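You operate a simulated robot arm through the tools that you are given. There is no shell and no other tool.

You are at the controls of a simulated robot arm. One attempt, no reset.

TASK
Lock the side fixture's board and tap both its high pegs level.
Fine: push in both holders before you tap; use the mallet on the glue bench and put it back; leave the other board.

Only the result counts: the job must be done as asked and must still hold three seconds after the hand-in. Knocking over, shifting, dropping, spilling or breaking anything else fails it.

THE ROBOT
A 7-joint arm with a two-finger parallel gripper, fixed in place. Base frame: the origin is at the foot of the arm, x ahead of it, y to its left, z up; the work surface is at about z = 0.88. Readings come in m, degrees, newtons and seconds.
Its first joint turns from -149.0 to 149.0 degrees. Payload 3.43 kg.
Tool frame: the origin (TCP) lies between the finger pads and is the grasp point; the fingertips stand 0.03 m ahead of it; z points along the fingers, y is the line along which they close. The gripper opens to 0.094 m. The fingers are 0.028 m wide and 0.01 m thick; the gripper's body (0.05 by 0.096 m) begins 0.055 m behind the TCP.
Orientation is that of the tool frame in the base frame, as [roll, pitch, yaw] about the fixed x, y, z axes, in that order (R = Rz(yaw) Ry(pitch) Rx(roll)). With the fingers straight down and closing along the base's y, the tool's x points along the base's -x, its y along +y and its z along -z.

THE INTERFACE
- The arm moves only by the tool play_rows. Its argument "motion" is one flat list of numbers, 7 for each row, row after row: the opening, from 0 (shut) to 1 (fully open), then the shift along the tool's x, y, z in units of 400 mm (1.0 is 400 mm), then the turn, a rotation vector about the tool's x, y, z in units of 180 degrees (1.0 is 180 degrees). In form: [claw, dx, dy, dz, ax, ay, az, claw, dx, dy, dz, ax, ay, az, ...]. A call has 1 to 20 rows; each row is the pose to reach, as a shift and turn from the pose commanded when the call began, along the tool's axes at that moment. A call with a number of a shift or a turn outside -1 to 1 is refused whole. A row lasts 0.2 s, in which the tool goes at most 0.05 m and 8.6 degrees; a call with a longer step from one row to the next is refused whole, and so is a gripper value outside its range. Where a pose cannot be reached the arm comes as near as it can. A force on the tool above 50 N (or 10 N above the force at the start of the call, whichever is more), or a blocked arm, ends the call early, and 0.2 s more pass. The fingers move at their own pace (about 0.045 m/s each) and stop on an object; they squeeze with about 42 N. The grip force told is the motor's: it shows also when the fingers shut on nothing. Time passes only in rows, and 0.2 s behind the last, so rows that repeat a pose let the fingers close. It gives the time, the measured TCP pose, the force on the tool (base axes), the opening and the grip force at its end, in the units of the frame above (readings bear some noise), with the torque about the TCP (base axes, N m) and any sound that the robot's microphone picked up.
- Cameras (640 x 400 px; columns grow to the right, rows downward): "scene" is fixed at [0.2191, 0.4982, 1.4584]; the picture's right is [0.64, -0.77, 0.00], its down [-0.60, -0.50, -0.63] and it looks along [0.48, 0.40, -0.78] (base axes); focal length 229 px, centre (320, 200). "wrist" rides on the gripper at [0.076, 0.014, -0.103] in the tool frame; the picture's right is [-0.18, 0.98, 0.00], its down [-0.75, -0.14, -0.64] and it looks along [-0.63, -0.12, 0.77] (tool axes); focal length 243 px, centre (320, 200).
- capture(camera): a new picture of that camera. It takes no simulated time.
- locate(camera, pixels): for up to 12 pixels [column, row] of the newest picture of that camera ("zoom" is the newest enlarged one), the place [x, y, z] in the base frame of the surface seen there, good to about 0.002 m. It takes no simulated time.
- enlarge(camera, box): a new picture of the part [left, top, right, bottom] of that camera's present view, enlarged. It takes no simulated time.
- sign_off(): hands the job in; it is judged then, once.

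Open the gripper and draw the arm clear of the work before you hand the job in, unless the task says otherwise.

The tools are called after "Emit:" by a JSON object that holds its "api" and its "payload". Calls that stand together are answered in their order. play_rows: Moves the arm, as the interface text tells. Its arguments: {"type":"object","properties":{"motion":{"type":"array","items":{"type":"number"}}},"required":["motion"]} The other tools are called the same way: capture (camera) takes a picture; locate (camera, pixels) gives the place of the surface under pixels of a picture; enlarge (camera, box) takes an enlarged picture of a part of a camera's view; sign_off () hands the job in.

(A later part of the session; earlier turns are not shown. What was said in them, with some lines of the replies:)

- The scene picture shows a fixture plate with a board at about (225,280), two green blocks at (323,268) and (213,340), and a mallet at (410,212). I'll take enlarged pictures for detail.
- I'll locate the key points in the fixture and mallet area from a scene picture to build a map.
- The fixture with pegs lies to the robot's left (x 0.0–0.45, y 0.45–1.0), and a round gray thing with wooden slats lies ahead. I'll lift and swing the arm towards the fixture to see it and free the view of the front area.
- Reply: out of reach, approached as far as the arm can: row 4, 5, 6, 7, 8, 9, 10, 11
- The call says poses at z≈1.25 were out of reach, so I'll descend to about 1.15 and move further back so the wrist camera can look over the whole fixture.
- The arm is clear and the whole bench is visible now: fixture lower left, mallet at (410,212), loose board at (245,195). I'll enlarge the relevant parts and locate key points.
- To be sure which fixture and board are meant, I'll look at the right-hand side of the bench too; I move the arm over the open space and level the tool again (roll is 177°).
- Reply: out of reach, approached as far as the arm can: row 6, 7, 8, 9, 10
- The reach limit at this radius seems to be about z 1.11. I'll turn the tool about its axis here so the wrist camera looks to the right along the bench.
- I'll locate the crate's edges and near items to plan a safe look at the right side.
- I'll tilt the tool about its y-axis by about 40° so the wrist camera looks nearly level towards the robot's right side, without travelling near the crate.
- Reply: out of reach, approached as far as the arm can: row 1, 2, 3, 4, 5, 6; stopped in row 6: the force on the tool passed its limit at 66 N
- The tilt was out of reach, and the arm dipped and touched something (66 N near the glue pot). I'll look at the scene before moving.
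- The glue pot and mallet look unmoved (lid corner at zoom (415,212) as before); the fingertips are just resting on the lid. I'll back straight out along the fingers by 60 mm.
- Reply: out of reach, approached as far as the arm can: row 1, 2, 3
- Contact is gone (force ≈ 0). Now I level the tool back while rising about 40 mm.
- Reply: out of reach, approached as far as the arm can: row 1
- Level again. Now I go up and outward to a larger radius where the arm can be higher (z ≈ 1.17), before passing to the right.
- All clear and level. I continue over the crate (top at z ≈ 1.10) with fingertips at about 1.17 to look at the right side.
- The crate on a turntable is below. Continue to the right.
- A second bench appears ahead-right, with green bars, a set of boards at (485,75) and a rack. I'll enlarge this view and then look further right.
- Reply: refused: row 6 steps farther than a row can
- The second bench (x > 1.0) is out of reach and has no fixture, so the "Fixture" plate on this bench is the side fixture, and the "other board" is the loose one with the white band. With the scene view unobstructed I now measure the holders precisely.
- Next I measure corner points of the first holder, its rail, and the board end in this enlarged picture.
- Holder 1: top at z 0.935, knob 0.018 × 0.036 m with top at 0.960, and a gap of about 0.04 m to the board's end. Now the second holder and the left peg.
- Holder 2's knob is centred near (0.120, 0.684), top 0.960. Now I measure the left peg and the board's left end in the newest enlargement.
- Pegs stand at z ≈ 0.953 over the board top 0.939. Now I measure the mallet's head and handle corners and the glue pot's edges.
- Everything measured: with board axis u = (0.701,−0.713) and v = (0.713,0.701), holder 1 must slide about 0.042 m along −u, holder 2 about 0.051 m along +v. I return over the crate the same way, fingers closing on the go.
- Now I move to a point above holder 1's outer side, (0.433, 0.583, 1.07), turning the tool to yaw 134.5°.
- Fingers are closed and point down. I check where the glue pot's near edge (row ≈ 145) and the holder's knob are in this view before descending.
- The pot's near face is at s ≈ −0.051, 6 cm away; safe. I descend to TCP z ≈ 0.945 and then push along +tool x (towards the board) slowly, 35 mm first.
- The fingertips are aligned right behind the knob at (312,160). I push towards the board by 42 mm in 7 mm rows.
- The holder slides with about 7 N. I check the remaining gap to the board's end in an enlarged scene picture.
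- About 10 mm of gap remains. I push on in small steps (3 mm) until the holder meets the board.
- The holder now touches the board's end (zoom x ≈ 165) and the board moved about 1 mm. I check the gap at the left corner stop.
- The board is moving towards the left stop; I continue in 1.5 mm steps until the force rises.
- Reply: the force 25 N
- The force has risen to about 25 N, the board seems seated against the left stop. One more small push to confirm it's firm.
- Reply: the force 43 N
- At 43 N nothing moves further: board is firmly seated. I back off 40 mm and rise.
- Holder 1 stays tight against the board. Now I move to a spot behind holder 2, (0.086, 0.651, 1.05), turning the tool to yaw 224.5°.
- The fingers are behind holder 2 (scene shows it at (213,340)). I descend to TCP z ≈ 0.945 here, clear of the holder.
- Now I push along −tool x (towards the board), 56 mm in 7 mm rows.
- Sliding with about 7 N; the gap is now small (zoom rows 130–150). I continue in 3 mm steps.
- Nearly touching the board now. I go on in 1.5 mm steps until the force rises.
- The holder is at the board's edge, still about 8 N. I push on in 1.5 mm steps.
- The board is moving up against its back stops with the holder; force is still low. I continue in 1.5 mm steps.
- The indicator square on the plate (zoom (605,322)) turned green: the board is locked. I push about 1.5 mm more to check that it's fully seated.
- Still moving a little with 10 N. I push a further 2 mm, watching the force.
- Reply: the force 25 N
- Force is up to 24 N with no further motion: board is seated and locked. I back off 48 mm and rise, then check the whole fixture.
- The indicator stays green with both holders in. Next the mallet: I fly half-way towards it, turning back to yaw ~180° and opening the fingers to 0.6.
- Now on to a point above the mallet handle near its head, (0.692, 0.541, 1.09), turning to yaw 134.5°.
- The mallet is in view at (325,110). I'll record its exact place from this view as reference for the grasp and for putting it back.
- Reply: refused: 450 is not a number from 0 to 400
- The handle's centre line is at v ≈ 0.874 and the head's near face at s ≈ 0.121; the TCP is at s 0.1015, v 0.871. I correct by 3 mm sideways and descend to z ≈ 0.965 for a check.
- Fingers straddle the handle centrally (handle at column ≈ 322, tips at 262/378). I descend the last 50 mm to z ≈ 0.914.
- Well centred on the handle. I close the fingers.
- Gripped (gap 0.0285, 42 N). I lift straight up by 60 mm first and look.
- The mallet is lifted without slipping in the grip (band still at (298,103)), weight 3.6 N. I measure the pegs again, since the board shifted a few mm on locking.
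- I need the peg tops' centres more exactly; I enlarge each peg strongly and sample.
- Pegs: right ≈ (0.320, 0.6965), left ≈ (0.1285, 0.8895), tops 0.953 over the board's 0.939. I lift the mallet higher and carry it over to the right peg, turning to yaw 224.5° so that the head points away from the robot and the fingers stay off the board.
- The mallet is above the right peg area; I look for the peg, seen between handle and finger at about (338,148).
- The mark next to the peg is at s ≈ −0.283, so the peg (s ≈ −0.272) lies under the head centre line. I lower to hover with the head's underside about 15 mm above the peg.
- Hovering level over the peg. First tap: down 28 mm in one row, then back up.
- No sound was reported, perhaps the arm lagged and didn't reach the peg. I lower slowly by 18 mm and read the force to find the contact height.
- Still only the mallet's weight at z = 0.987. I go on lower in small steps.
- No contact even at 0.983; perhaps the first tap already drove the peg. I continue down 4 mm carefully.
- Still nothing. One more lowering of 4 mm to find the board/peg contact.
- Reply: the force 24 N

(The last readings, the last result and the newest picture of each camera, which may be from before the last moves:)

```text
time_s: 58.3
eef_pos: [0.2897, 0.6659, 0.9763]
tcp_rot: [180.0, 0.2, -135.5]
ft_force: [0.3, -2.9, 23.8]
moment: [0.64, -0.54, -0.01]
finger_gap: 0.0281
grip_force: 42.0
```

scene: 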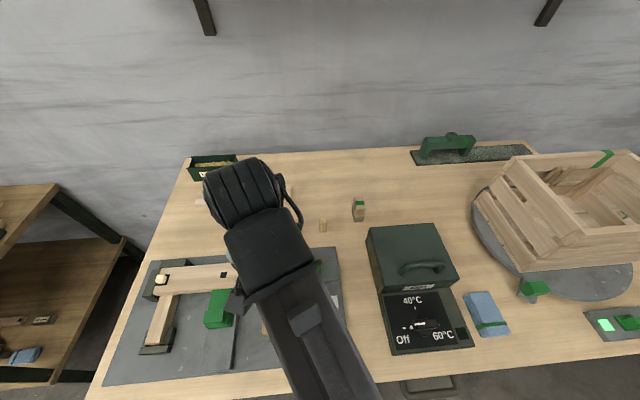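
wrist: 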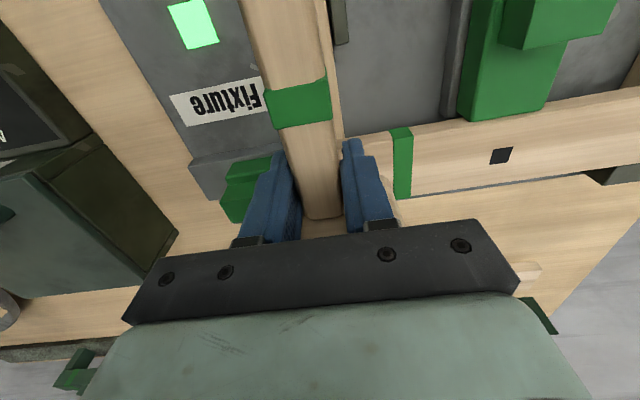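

Contact at z = 0.9763, exactly where the head's underside meets the board's top level (0.939), with the load centred under the head. I lift 80 mm and move over to the left peg, then look at the right peg.

Emit:
{"api": "play_rows", "payload": {"motion": [0, 0, 0, -0.05, 0, 0, 0, 0, 0, 0, -0.125, 0, 0, 0, 0, 0, 0, -0.2, 0, 0, 0, 0, 0, 0.1, -0.2, 0, 0, 0, 0, 0, 0.2, -0.2, 0, 0, 0, 0, 0, 0.3, -0.2, 0, 0, 0, 0, 0, 0.4, -0.2, 0, 0, 0, 0, 0, 0.5, -0.2, 0, 0, 0, 0, 0, 0.6, -0.2, 0, 0, 0, 0, 0, 0.6775, -0.2, 0, 0, 0, 0, 0, 0.6775, -0.2, 0, 0, 0]}}

Emit:
{"api": "capture", "payload": {"camera": "wrist"}}

Emit:
{"api": "capture", "payload": {"camera": "scene"}}

Emit:
{"api": "enlarge", "payload": {"camera": "scene", "box": [260, 245, 340, 305]}}

```text
time_s: 60.7
eef_pos: [0.0979, 0.8593, 1.053]
tcp_rot: [-180.0, -0.1, -135.4]
ft_force: [-0.4, -0.7, -3.2]
moment: [-0.12, 0.1, -0.01]
finger_gap: 0.0281
grip_force: 42.0
```

```text
taken
```

wrist: 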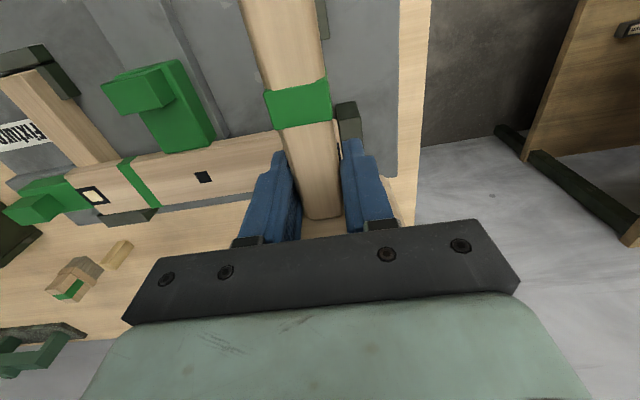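

```text
taken
```

scene: 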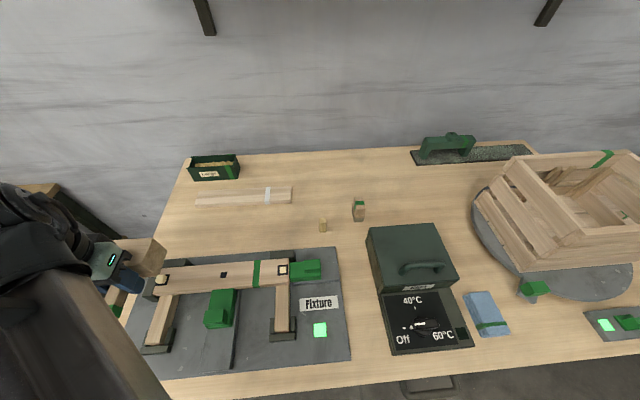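

```text
6.67 times, centred on (300, 275) of scene
```

zoom: 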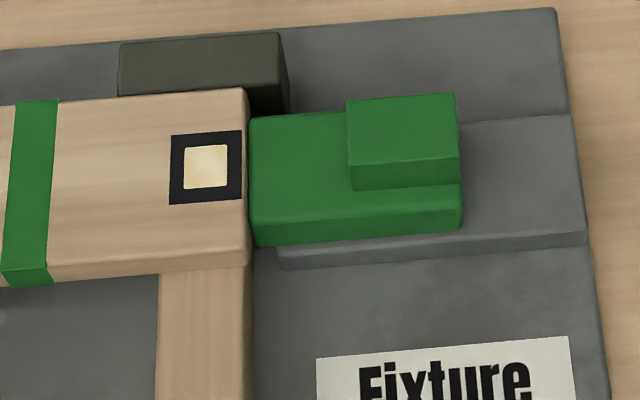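

The right peg is now level and centred in its mark (zoom (206,167)). I measure its centre and the left peg's to set the second tap position.

Emit:
{"api": "locate", "payload": {"camera": "zoom", "pixels": [[206, 167], [200, 155], [212, 180], [170, 170], [242, 165], [206, 140], [206, 198]]}}

Emit:
{"api": "enlarge", "payload": {"camera": "scene", "box": [100, 225, 220, 315]}}

Emit:
{"api": "locate", "payload": {"camera": "zoom", "pixels": [[330, 280], [340, 275], [322, 290], [360, 275], [240, 120], [300, 110], [200, 200], [270, 200]]}}

```text
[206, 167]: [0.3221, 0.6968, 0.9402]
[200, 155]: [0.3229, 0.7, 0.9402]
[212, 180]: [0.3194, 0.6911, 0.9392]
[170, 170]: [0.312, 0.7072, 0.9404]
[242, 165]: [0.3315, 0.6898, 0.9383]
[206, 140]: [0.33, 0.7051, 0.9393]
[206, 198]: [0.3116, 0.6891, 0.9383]
```

```text
4.44 times, centred on (160, 270) of scene
```

zoom: 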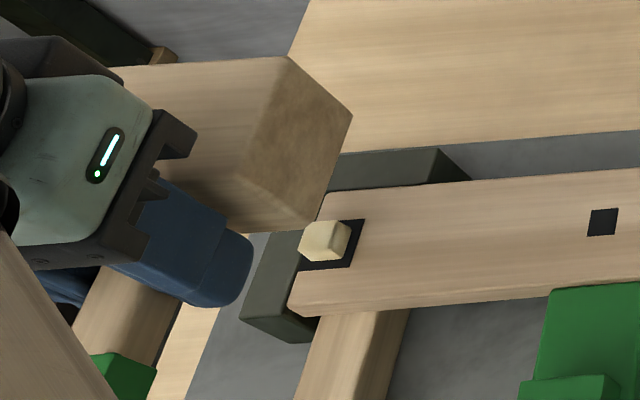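

```text
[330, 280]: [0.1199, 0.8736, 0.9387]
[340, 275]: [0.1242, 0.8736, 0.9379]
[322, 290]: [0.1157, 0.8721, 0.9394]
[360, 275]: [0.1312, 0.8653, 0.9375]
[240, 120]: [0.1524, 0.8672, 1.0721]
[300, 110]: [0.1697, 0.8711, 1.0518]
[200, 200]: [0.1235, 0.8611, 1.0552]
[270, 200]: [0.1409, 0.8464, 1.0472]
```

TCP is at s = −0.544, v = 0.672, so the head is centred over the left peg. I lower to the hover height z ≈ 1.005.

Emit:
{"api": "play_rows", "payload": {"motion": [0, 0, 0, 0.05, 0, 0, 0, 0, 0, 0, 0.1, 0, 0, 0, 0, 0, 0, 0.119, 0, 0, 0, 0, 0, 0, 0.119, 0, 0, 0]}}

Emit:
{"api": "enlarge", "payload": {"camera": "scene", "box": [100, 225, 220, 315]}}

```text
time_s: 61.7
eef_pos: [0.098, 0.8589, 1.0062]
tcp_rot: [-179.9, -0.1, -135.4]
ft_force: [0.0, 0.3, -3.4]
moment: [-0.1, 0.1, 0.01]
finger_gap: 0.0282
grip_force: 42.2
```

```text
4.44 times, centred on (160, 270) of scene
```

zoom: 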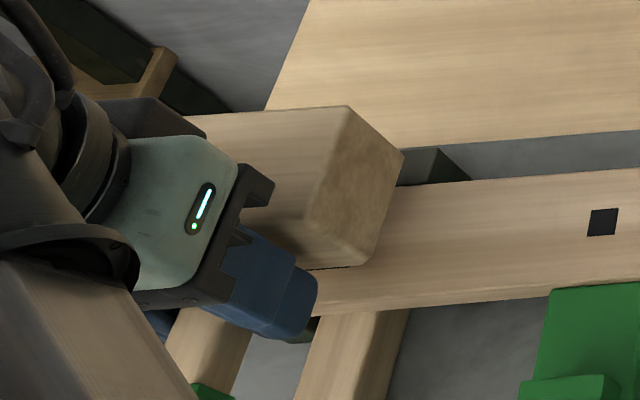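

The head covers the peg. Now the tap: down 28 mm in one row and back up.

Emit:
{"api": "play_rows", "payload": {"motion": [0, 0, 0, 0.07, 0, 0, 0, 0, 0, 0, 0, 0, 0, 0]}}

Emit:
{"api": "play_rows", "payload": {"motion": [0, 0, 0, 0.03, 0, 0, 0, 0, 0, 0, 0.06, 0, 0, 0, 0, 0, 0, 0.068, 0, 0, 0, 0, 0, 0, 0.068, 0, 0, 0]}}

Emit:
{"api": "enlarge", "payload": {"camera": "scene", "box": [100, 225, 220, 315]}}

```text
time_s: 62.3
eef_pos: [0.0991, 0.8591, 1.0059]
tcp_rot: [-179.9, -0.1, -135.3]
ft_force: [-0.8, 0.7, -3.7]
moment: [-0.15, 0.09, 0.0]
finger_gap: 0.028
grip_force: 41.8
```

```text
time_s: 63.3
eef_pos: [0.0993, 0.8586, 0.9782]
tcp_rot: [-180.0, 0.1, -135.4]
ft_force: [0.5, 1.0, -4.0]
moment: [-0.12, 0.05, -0.02]
finger_gap: 0.0282
grip_force: 42.1
```

```text
4.44 times, centred on (160, 270) of scene
```

zoom: 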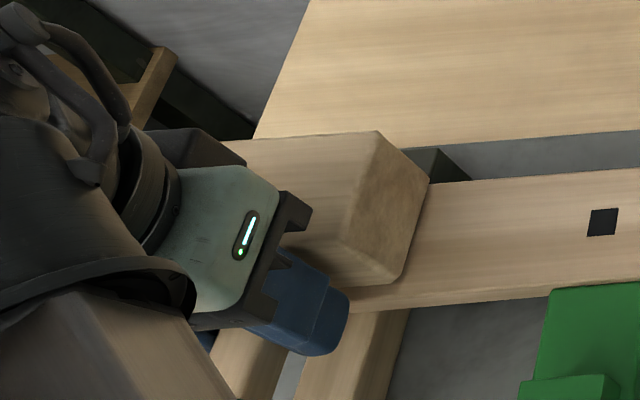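

The head is about 1 mm above board level without resistance. I press down gently 4 mm to bring the peg fully level, as on the right side.

Emit:
{"api": "play_rows", "payload": {"motion": [0, 0, 0, 0.004, 0, 0, 0, 0, 0, 0, 0.008, 0, 0, 0, 0, 0, 0, 0.008, 0, 0, 0]}}

```text
time_s: 64.1
eef_pos: [0.1003, 0.8591, 0.9764]
tcp_rot: [179.9, 0.0, -135.4]
ft_force: [-1.5, -0.5, 2.7]
moment: [0.0, -0.21, 0.03]
finger_gap: 0.0281
grip_force: 42.2
```

Light contact (about 6.5 N) at z = 0.9764, i.e. level. I press 1 mm more for certainty.

Emit:
{"api": "play_rows", "payload": {"motion": [0, 0, 0, 0.003, 0, 0, 0, 0, 0, 0, 0.003, 0, 0, 0]}}

```text
time_s: 64.7
eef_pos: [0.0987, 0.8585, 0.9743]
tcp_rot: [179.9, 0.1, -135.4]
ft_force: [-1.9, 2.2, 19.7]
moment: [0.44, -0.64, 0.07]
finger_gap: 0.0279
grip_force: 41.7
```

Firm contact of 23 N on the board. I lift 80 mm and move aside to view the left peg.

Emit:
{"api": "play_rows", "payload": {"motion": [0, 0, 0, -0.05, 0, 0, 0, 0, 0, 0, -0.125, 0, 0, 0, 0, 0, 0, -0.2, 0, 0, 0, 0, 0, 0, -0.2, 0, 0, 0]}}

Emit:
{"api": "enlarge", "payload": {"camera": "scene", "box": [100, 225, 220, 315]}}

Emit:
{"api": "capture", "payload": {"camera": "wrist"}}

```text
time_s: 65.7
eef_pos: [0.0996, 0.8589, 1.0532]
tcp_rot: [-180.0, 0.0, -135.4]
ft_force: [0.3, 0.2, -3.3]
moment: [-0.1, 0.13, 0.02]
finger_gap: 0.0283
grip_force: 42.0
```

```text
4.44 times, centred on (160, 270) of scene
```

zoom: 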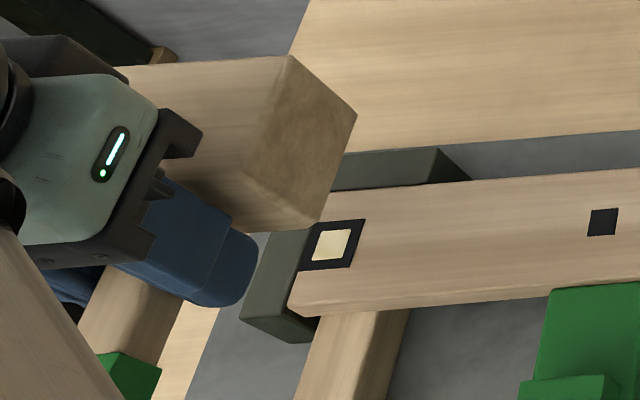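

```text
taken
```

wrist: 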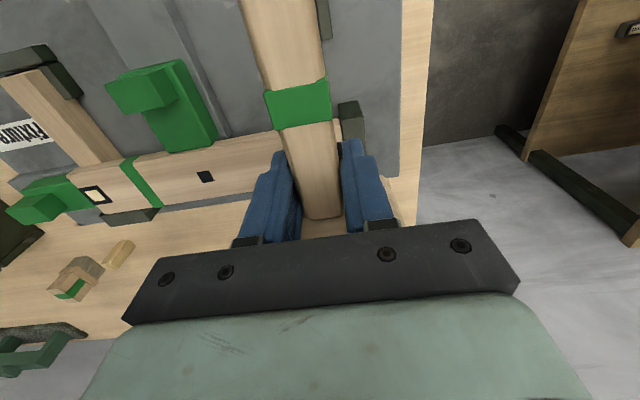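

Both pegs are level, and the mallet hasn't slipped in the grip (band still at (298,103)). Now I carry it back: first over to the right-hand end of the fixture.

Emit:
{"api": "play_rows", "payload": {"motion": [0, 0, 0, -0.0425, 0, 0, 0, 0, 0, -0.0968, -0.0425, 0, 0, 0, 0, 0, -0.1936, -0.0425, 0, 0, 0, 0, 0, -0.2904, -0.0425, 0, 0, 0, 0, 0, -0.3871, -0.0425, 0, 0, 0, 0, 0, -0.4839, -0.0425, 0, 0, 0, 0, 0, -0.5807, -0.0425, 0, 0, 0, 0, 0, -0.6775, -0.0425, 0, 0, 0, 0, 0, -0.6775, -0.0425, 0, 0, 0]}}

```text
time_s: 67.7
eef_pos: [0.2914, 0.6656, 1.072]
tcp_rot: [-180.0, 0.0, -135.4]
ft_force: [0.2, 0.3, -3.6]
moment: [-0.11, 0.09, -0.03]
finger_gap: 0.0279
grip_force: 41.6
```

Now back above the mallet's place with the reverse turn to yaw 134.6°.

Emit:
{"api": "play_rows", "payload": {"motion": [0, -0.0384, -0.071, -0.01, 0, 0, 0.0385, 0, -0.0769, -0.1421, -0.02, 0, 0, 0.0769, 0, -0.1153, -0.2131, -0.03, 0, 0, 0.1154, 0, -0.1538, -0.2841, -0.04, 0, 0, 0.1538, 0, -0.1922, -0.3552, -0.05, 0, 0, 0.1923, 0, -0.2307, -0.4262, -0.06, 0, 0, 0.2308, 0, -0.2691, -0.4972, -0.06, 0, 0, 0.2692, 0, -0.3076, -0.5682, -0.06, 0, 0, 0.3077, 0, -0.346, -0.6393, -0.06, 0, 0, 0.3462, 0, -0.3845, -0.7103, -0.06, 0, 0, 0.3846, 0, -0.4229, -0.7813, -0.06, 0, 0, 0.4231, 0, -0.4614, -0.8524, -0.06, 0, 0, 0.4615, 0, -0.4998, -0.9234, -0.06, 0, 0, 0.5, 0, -0.4998, -0.9234, -0.06, 0, 0, 0.5, 0, -0.4998, -0.9234, -0.06, 0, 0, 0.5]}}

Emit:
{"api": "capture", "payload": {"camera": "wrist"}}

```text
time_s: 70.9
eef_pos: [0.6924, 0.5437, 1.0959]
tcp_rot: [180.0, -0.1, 134.4]
ft_force: [0.0, -0.1, -2.4]
moment: [0.11, 0.13, 0.04]
finger_gap: 0.0282
grip_force: 42.1
```

```text
taken
```

wrist: 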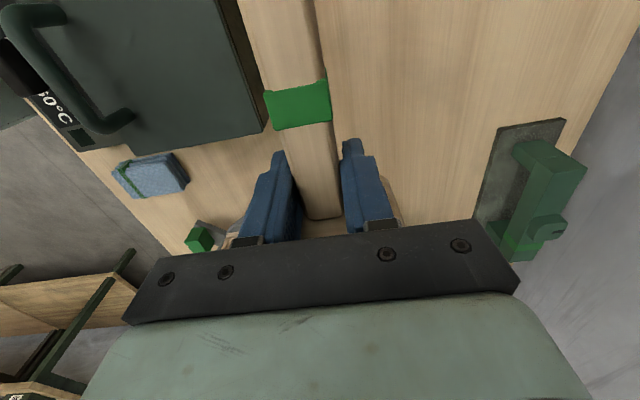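

Right above the grasp place (0.692, 0.544). I lower in steps to z ≈ 0.921 first.

Emit:
{"api": "play_rows", "payload": {"motion": [0, 0, 0, 0.1, 0, 0, 0, 0, 0, 0, 0.2, 0, 0, 0, 0, 0, 0, 0.3, 0, 0, 0, 0, 0, 0, 0.38, 0, 0, 0, 0, 0, 0, 0.42, 0, 0, 0, 0, 0, 0, 0.4375, 0, 0, 0, 0, 0, 0, 0.4375, 0, 0, 0]}}

Emit:
{"api": "capture", "payload": {"camera": "wrist"}}

```text
time_s: 72.5
eef_pos: [0.6905, 0.5432, 0.9217]
tcp_rot: [-180.0, 0.0, 134.5]
ft_force: [0.5, 0.5, -3.6]
moment: [0.12, 0.13, 0.02]
finger_gap: 0.028
grip_force: 42.3
```

```text
taken
```

wrist: 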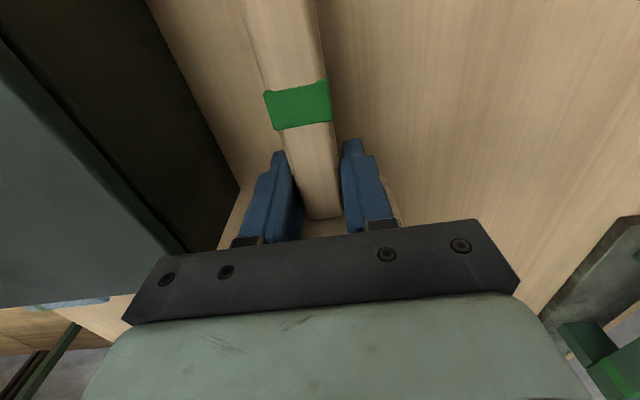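

Still hanging free (−3.6 N). I lower 5–6 mm more to set it onto the bench.

Emit:
{"api": "play_rows", "payload": {"motion": [0, 0, 0, 0.0075, 0, 0, 0, 0, 0, 0, 0.0125, 0, 0, 0, 0, 0, 0, 0.015, 0, 0, 0, 0, 0, 0, 0.015, 0, 0, 0]}}

Emit:
{"api": "capture", "payload": {"camera": "wrist"}}

Emit:
{"api": "enlarge", "payload": {"camera": "scene", "box": [370, 160, 470, 250]}}

```text
time_s: 73.5
eef_pos: [0.6915, 0.5428, 0.9151]
tcp_rot: [180.0, 0.1, 134.6]
ft_force: [2.4, 0.8, 7.9]
moment: [-0.59, -0.53, 0.06]
finger_gap: 0.0279
grip_force: 41.8
```

```text
taken
```

wrist: 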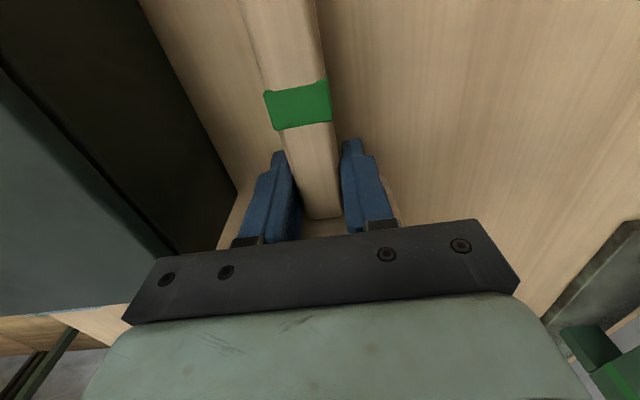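

```text
4.44 times, centred on (420, 205) of scene
```

zoom: 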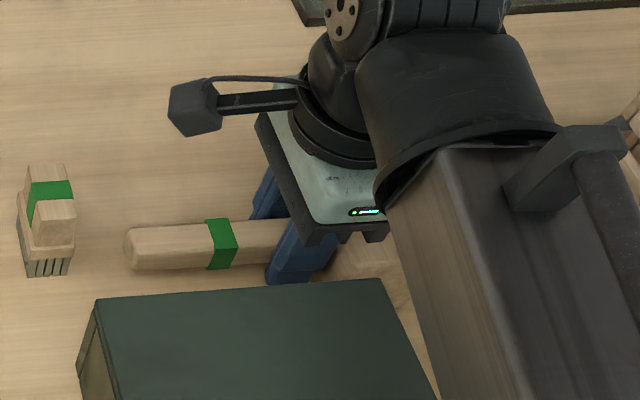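

The mallet rests on the bench at the same place as before (handle at zoom (125–285, 220–270) matches). I open the fingers to 0.6 and wait.

Emit:
{"api": "play_rows", "payload": {"motion": [0, 0, 0, -0.001, 0, 0, 0, 0.3, 0, 0, -0.001, 0, 0, 0, 0.6, 0, 0, -0.001, 0, 0, 0, 0.6, 0, 0, -0.001, 0, 0, 0, 0.6, 0, 0, -0.001, 0, 0, 0]}}

Emit:
{"api": "capture", "payload": {"camera": "wrist"}}

```text
time_s: 74.7
eef_pos: [0.6917, 0.5434, 0.9162]
tcp_rot: [-179.9, 0.0, 134.5]
ft_force: [0.5, 0.9, -0.4]
moment: [0.01, 0.0, -0.03]
finger_gap: 0.0566
grip_force: 0.1
```

```text
taken
```

wrist: 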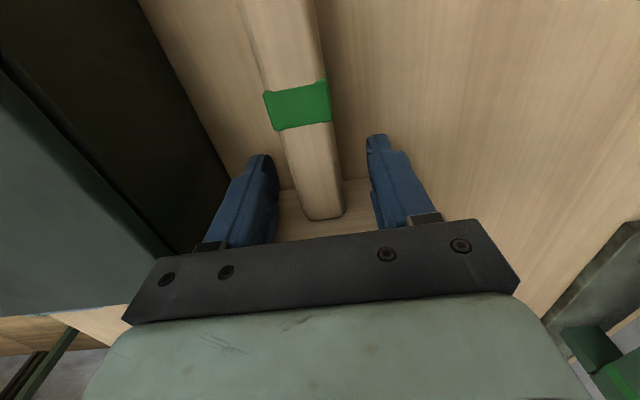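

Fingers are clear of the handle on both sides. I rise straight up by 0.2 m.

Emit:
{"api": "play_rows", "payload": {"motion": [0.6, 0, 0, -0.05, 0, 0, 0, 0.6, 0, 0, -0.15, 0, 0, 0, 0.6, 0, 0, -0.25, 0, 0, 0, 0.8, 0, 0, -0.35, 0, 0, 0, 1, 0, 0, -0.45, 0, 0, 0, 1, 0, 0, -0.5, 0, 0, 0]}}

Emit:
{"api": "capture", "payload": {"camera": "wrist"}}

Emit:
{"api": "capture", "payload": {"camera": "scene"}}

Emit:
{"api": "enlarge", "payload": {"camera": "scene", "box": [130, 240, 350, 360]}}

```text
time_s: 76.1
eef_pos: [0.6921, 0.545, 1.117]
tcp_rot: [180.0, -0.1, 134.6]
ft_force: [-1.6, 0.4, 0.1]
moment: [0.0, 0.02, 0.01]
finger_gap: 0.094
grip_force: 0.1
```

```text
taken
```

wrist: 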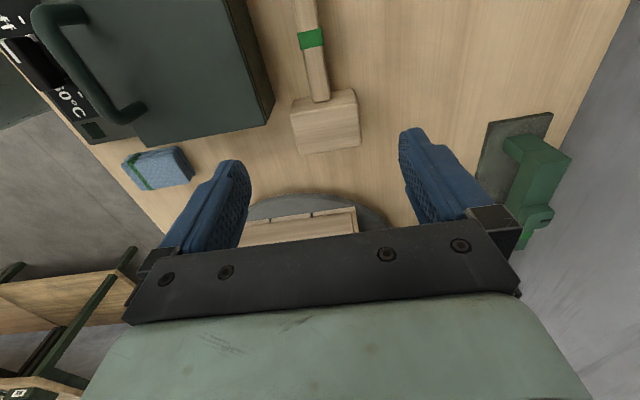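

```text
taken
```

scene: 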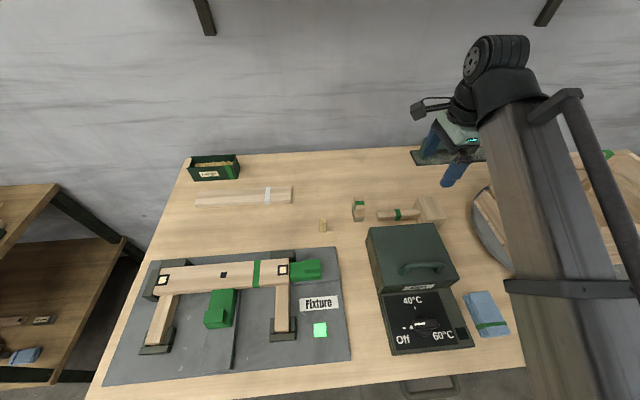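

```text
2.91 times, centred on (240, 300) of scene
```

zoom: 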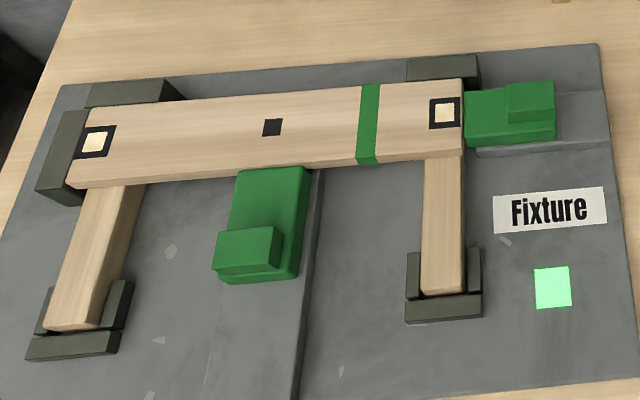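

Both pegs are level and the indicator is still green. I check the heights of the pegs and the mallet's place against the first measurement.

Emit:
{"api": "locate", "payload": {"camera": "zoom", "pixels": [[95, 141], [90, 137], [100, 145], [78, 180], [444, 112], [440, 108], [449, 118], [410, 130]]}}

Emit:
{"api": "enlarge", "payload": {"camera": "scene", "box": [370, 185, 450, 245]}}

Emit:
{"api": "locate", "payload": {"camera": "zoom", "pixels": [[375, 84], [487, 76], [556, 212], [432, 222], [108, 178], [118, 205], [470, 258], [55, 288]]}}

```text
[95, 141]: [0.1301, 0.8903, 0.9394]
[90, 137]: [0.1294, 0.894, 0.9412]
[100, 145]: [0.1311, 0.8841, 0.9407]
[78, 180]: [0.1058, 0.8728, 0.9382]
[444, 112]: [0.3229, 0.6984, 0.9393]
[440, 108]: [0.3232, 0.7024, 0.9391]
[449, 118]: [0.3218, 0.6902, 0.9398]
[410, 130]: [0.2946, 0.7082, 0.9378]
```

```text
6.67 times, centred on (410, 215) of scene
```

zoom: 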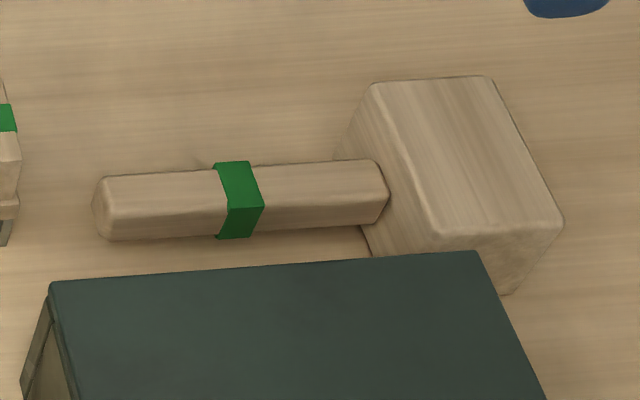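

```text
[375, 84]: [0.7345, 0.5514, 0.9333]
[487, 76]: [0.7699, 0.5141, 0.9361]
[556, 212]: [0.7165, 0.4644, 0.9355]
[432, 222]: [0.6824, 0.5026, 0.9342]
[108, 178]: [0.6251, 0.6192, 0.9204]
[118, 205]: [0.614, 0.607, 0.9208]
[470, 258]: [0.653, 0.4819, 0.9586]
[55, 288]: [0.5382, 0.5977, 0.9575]
```

The mallet is back within about 1 mm, the glue pot hasn't moved, and both pegs read 0.939–0.941 against the board's 0.938. I draw the arm back near its start pose, then take a final look.

Emit:
{"api": "play_rows", "payload": {"motion": [1, 0.055, 0.054, -0.04, 0, 0, 0, 1, 0.11, 0.108, -0.08, 0, 0, 0, 1, 0.165, 0.162, -0.12, 0, 0, 0, 1, 0.22, 0.216, -0.16, 0, 0, 0, 1, 0.27, 0.265, -0.19, 0, 0, 0, 1, 0.27, 0.265, -0.19, 0, 0, 0]}}

Emit:
{"api": "capture", "payload": {"camera": "scene"}}

```text
time_s: 77.5
eef_pos: [0.6913, 0.6944, 1.1916]
tcp_rot: [-179.9, 0.0, 134.6]
ft_force: [0.4, -1.0, -0.1]
moment: [0.01, 0.0, -0.01]
finger_gap: 0.0942
grip_force: 0.0
```

```text
taken
```

scene: 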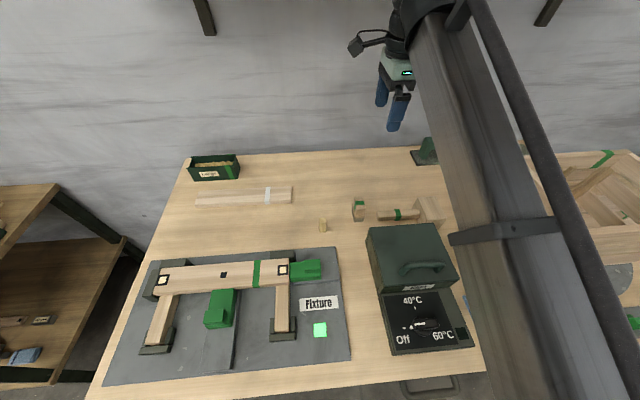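

The board is locked (green light at (320,330)), both pegs at (162,280) and (283,269) are level, and the mallet is back at (410,212). The other board at (245,195) and the rest of the bench look as they did at the start, so I hand the job in.

Emit:
{"api": "sign_off", "payload": {}}

```text
The job is handed in.
```

The side fixture's board is locked and both of its high pegs are level. I handed the job in.

- **Locking:** I pushed both holders in until the board was tight against its stops. The fixture's light turned green and stayed green.
- **Pegs:** After both holders were in, I gave each peg one tap with the mallet from the glue bench, then a light press. The peg tops now read about 0.939–0.941 m, and the board's top reads 0.938 m.
- **Mallet:** It is back on the bench within about 1 mm of where it lay.
- **Other board:** I took this to be the loose one with the white band, and I didn't touch it. From what I could see, this is the only fixture within reach.

While I was looking around at the start, an out-of-reach move dipped the arm and the fingertips pressed on the glue pot's lid, with a peak of 66 N. The pictures and measurements taken afterwards show the pot in the same place as before. Nothing else on the bench looks disturbed.
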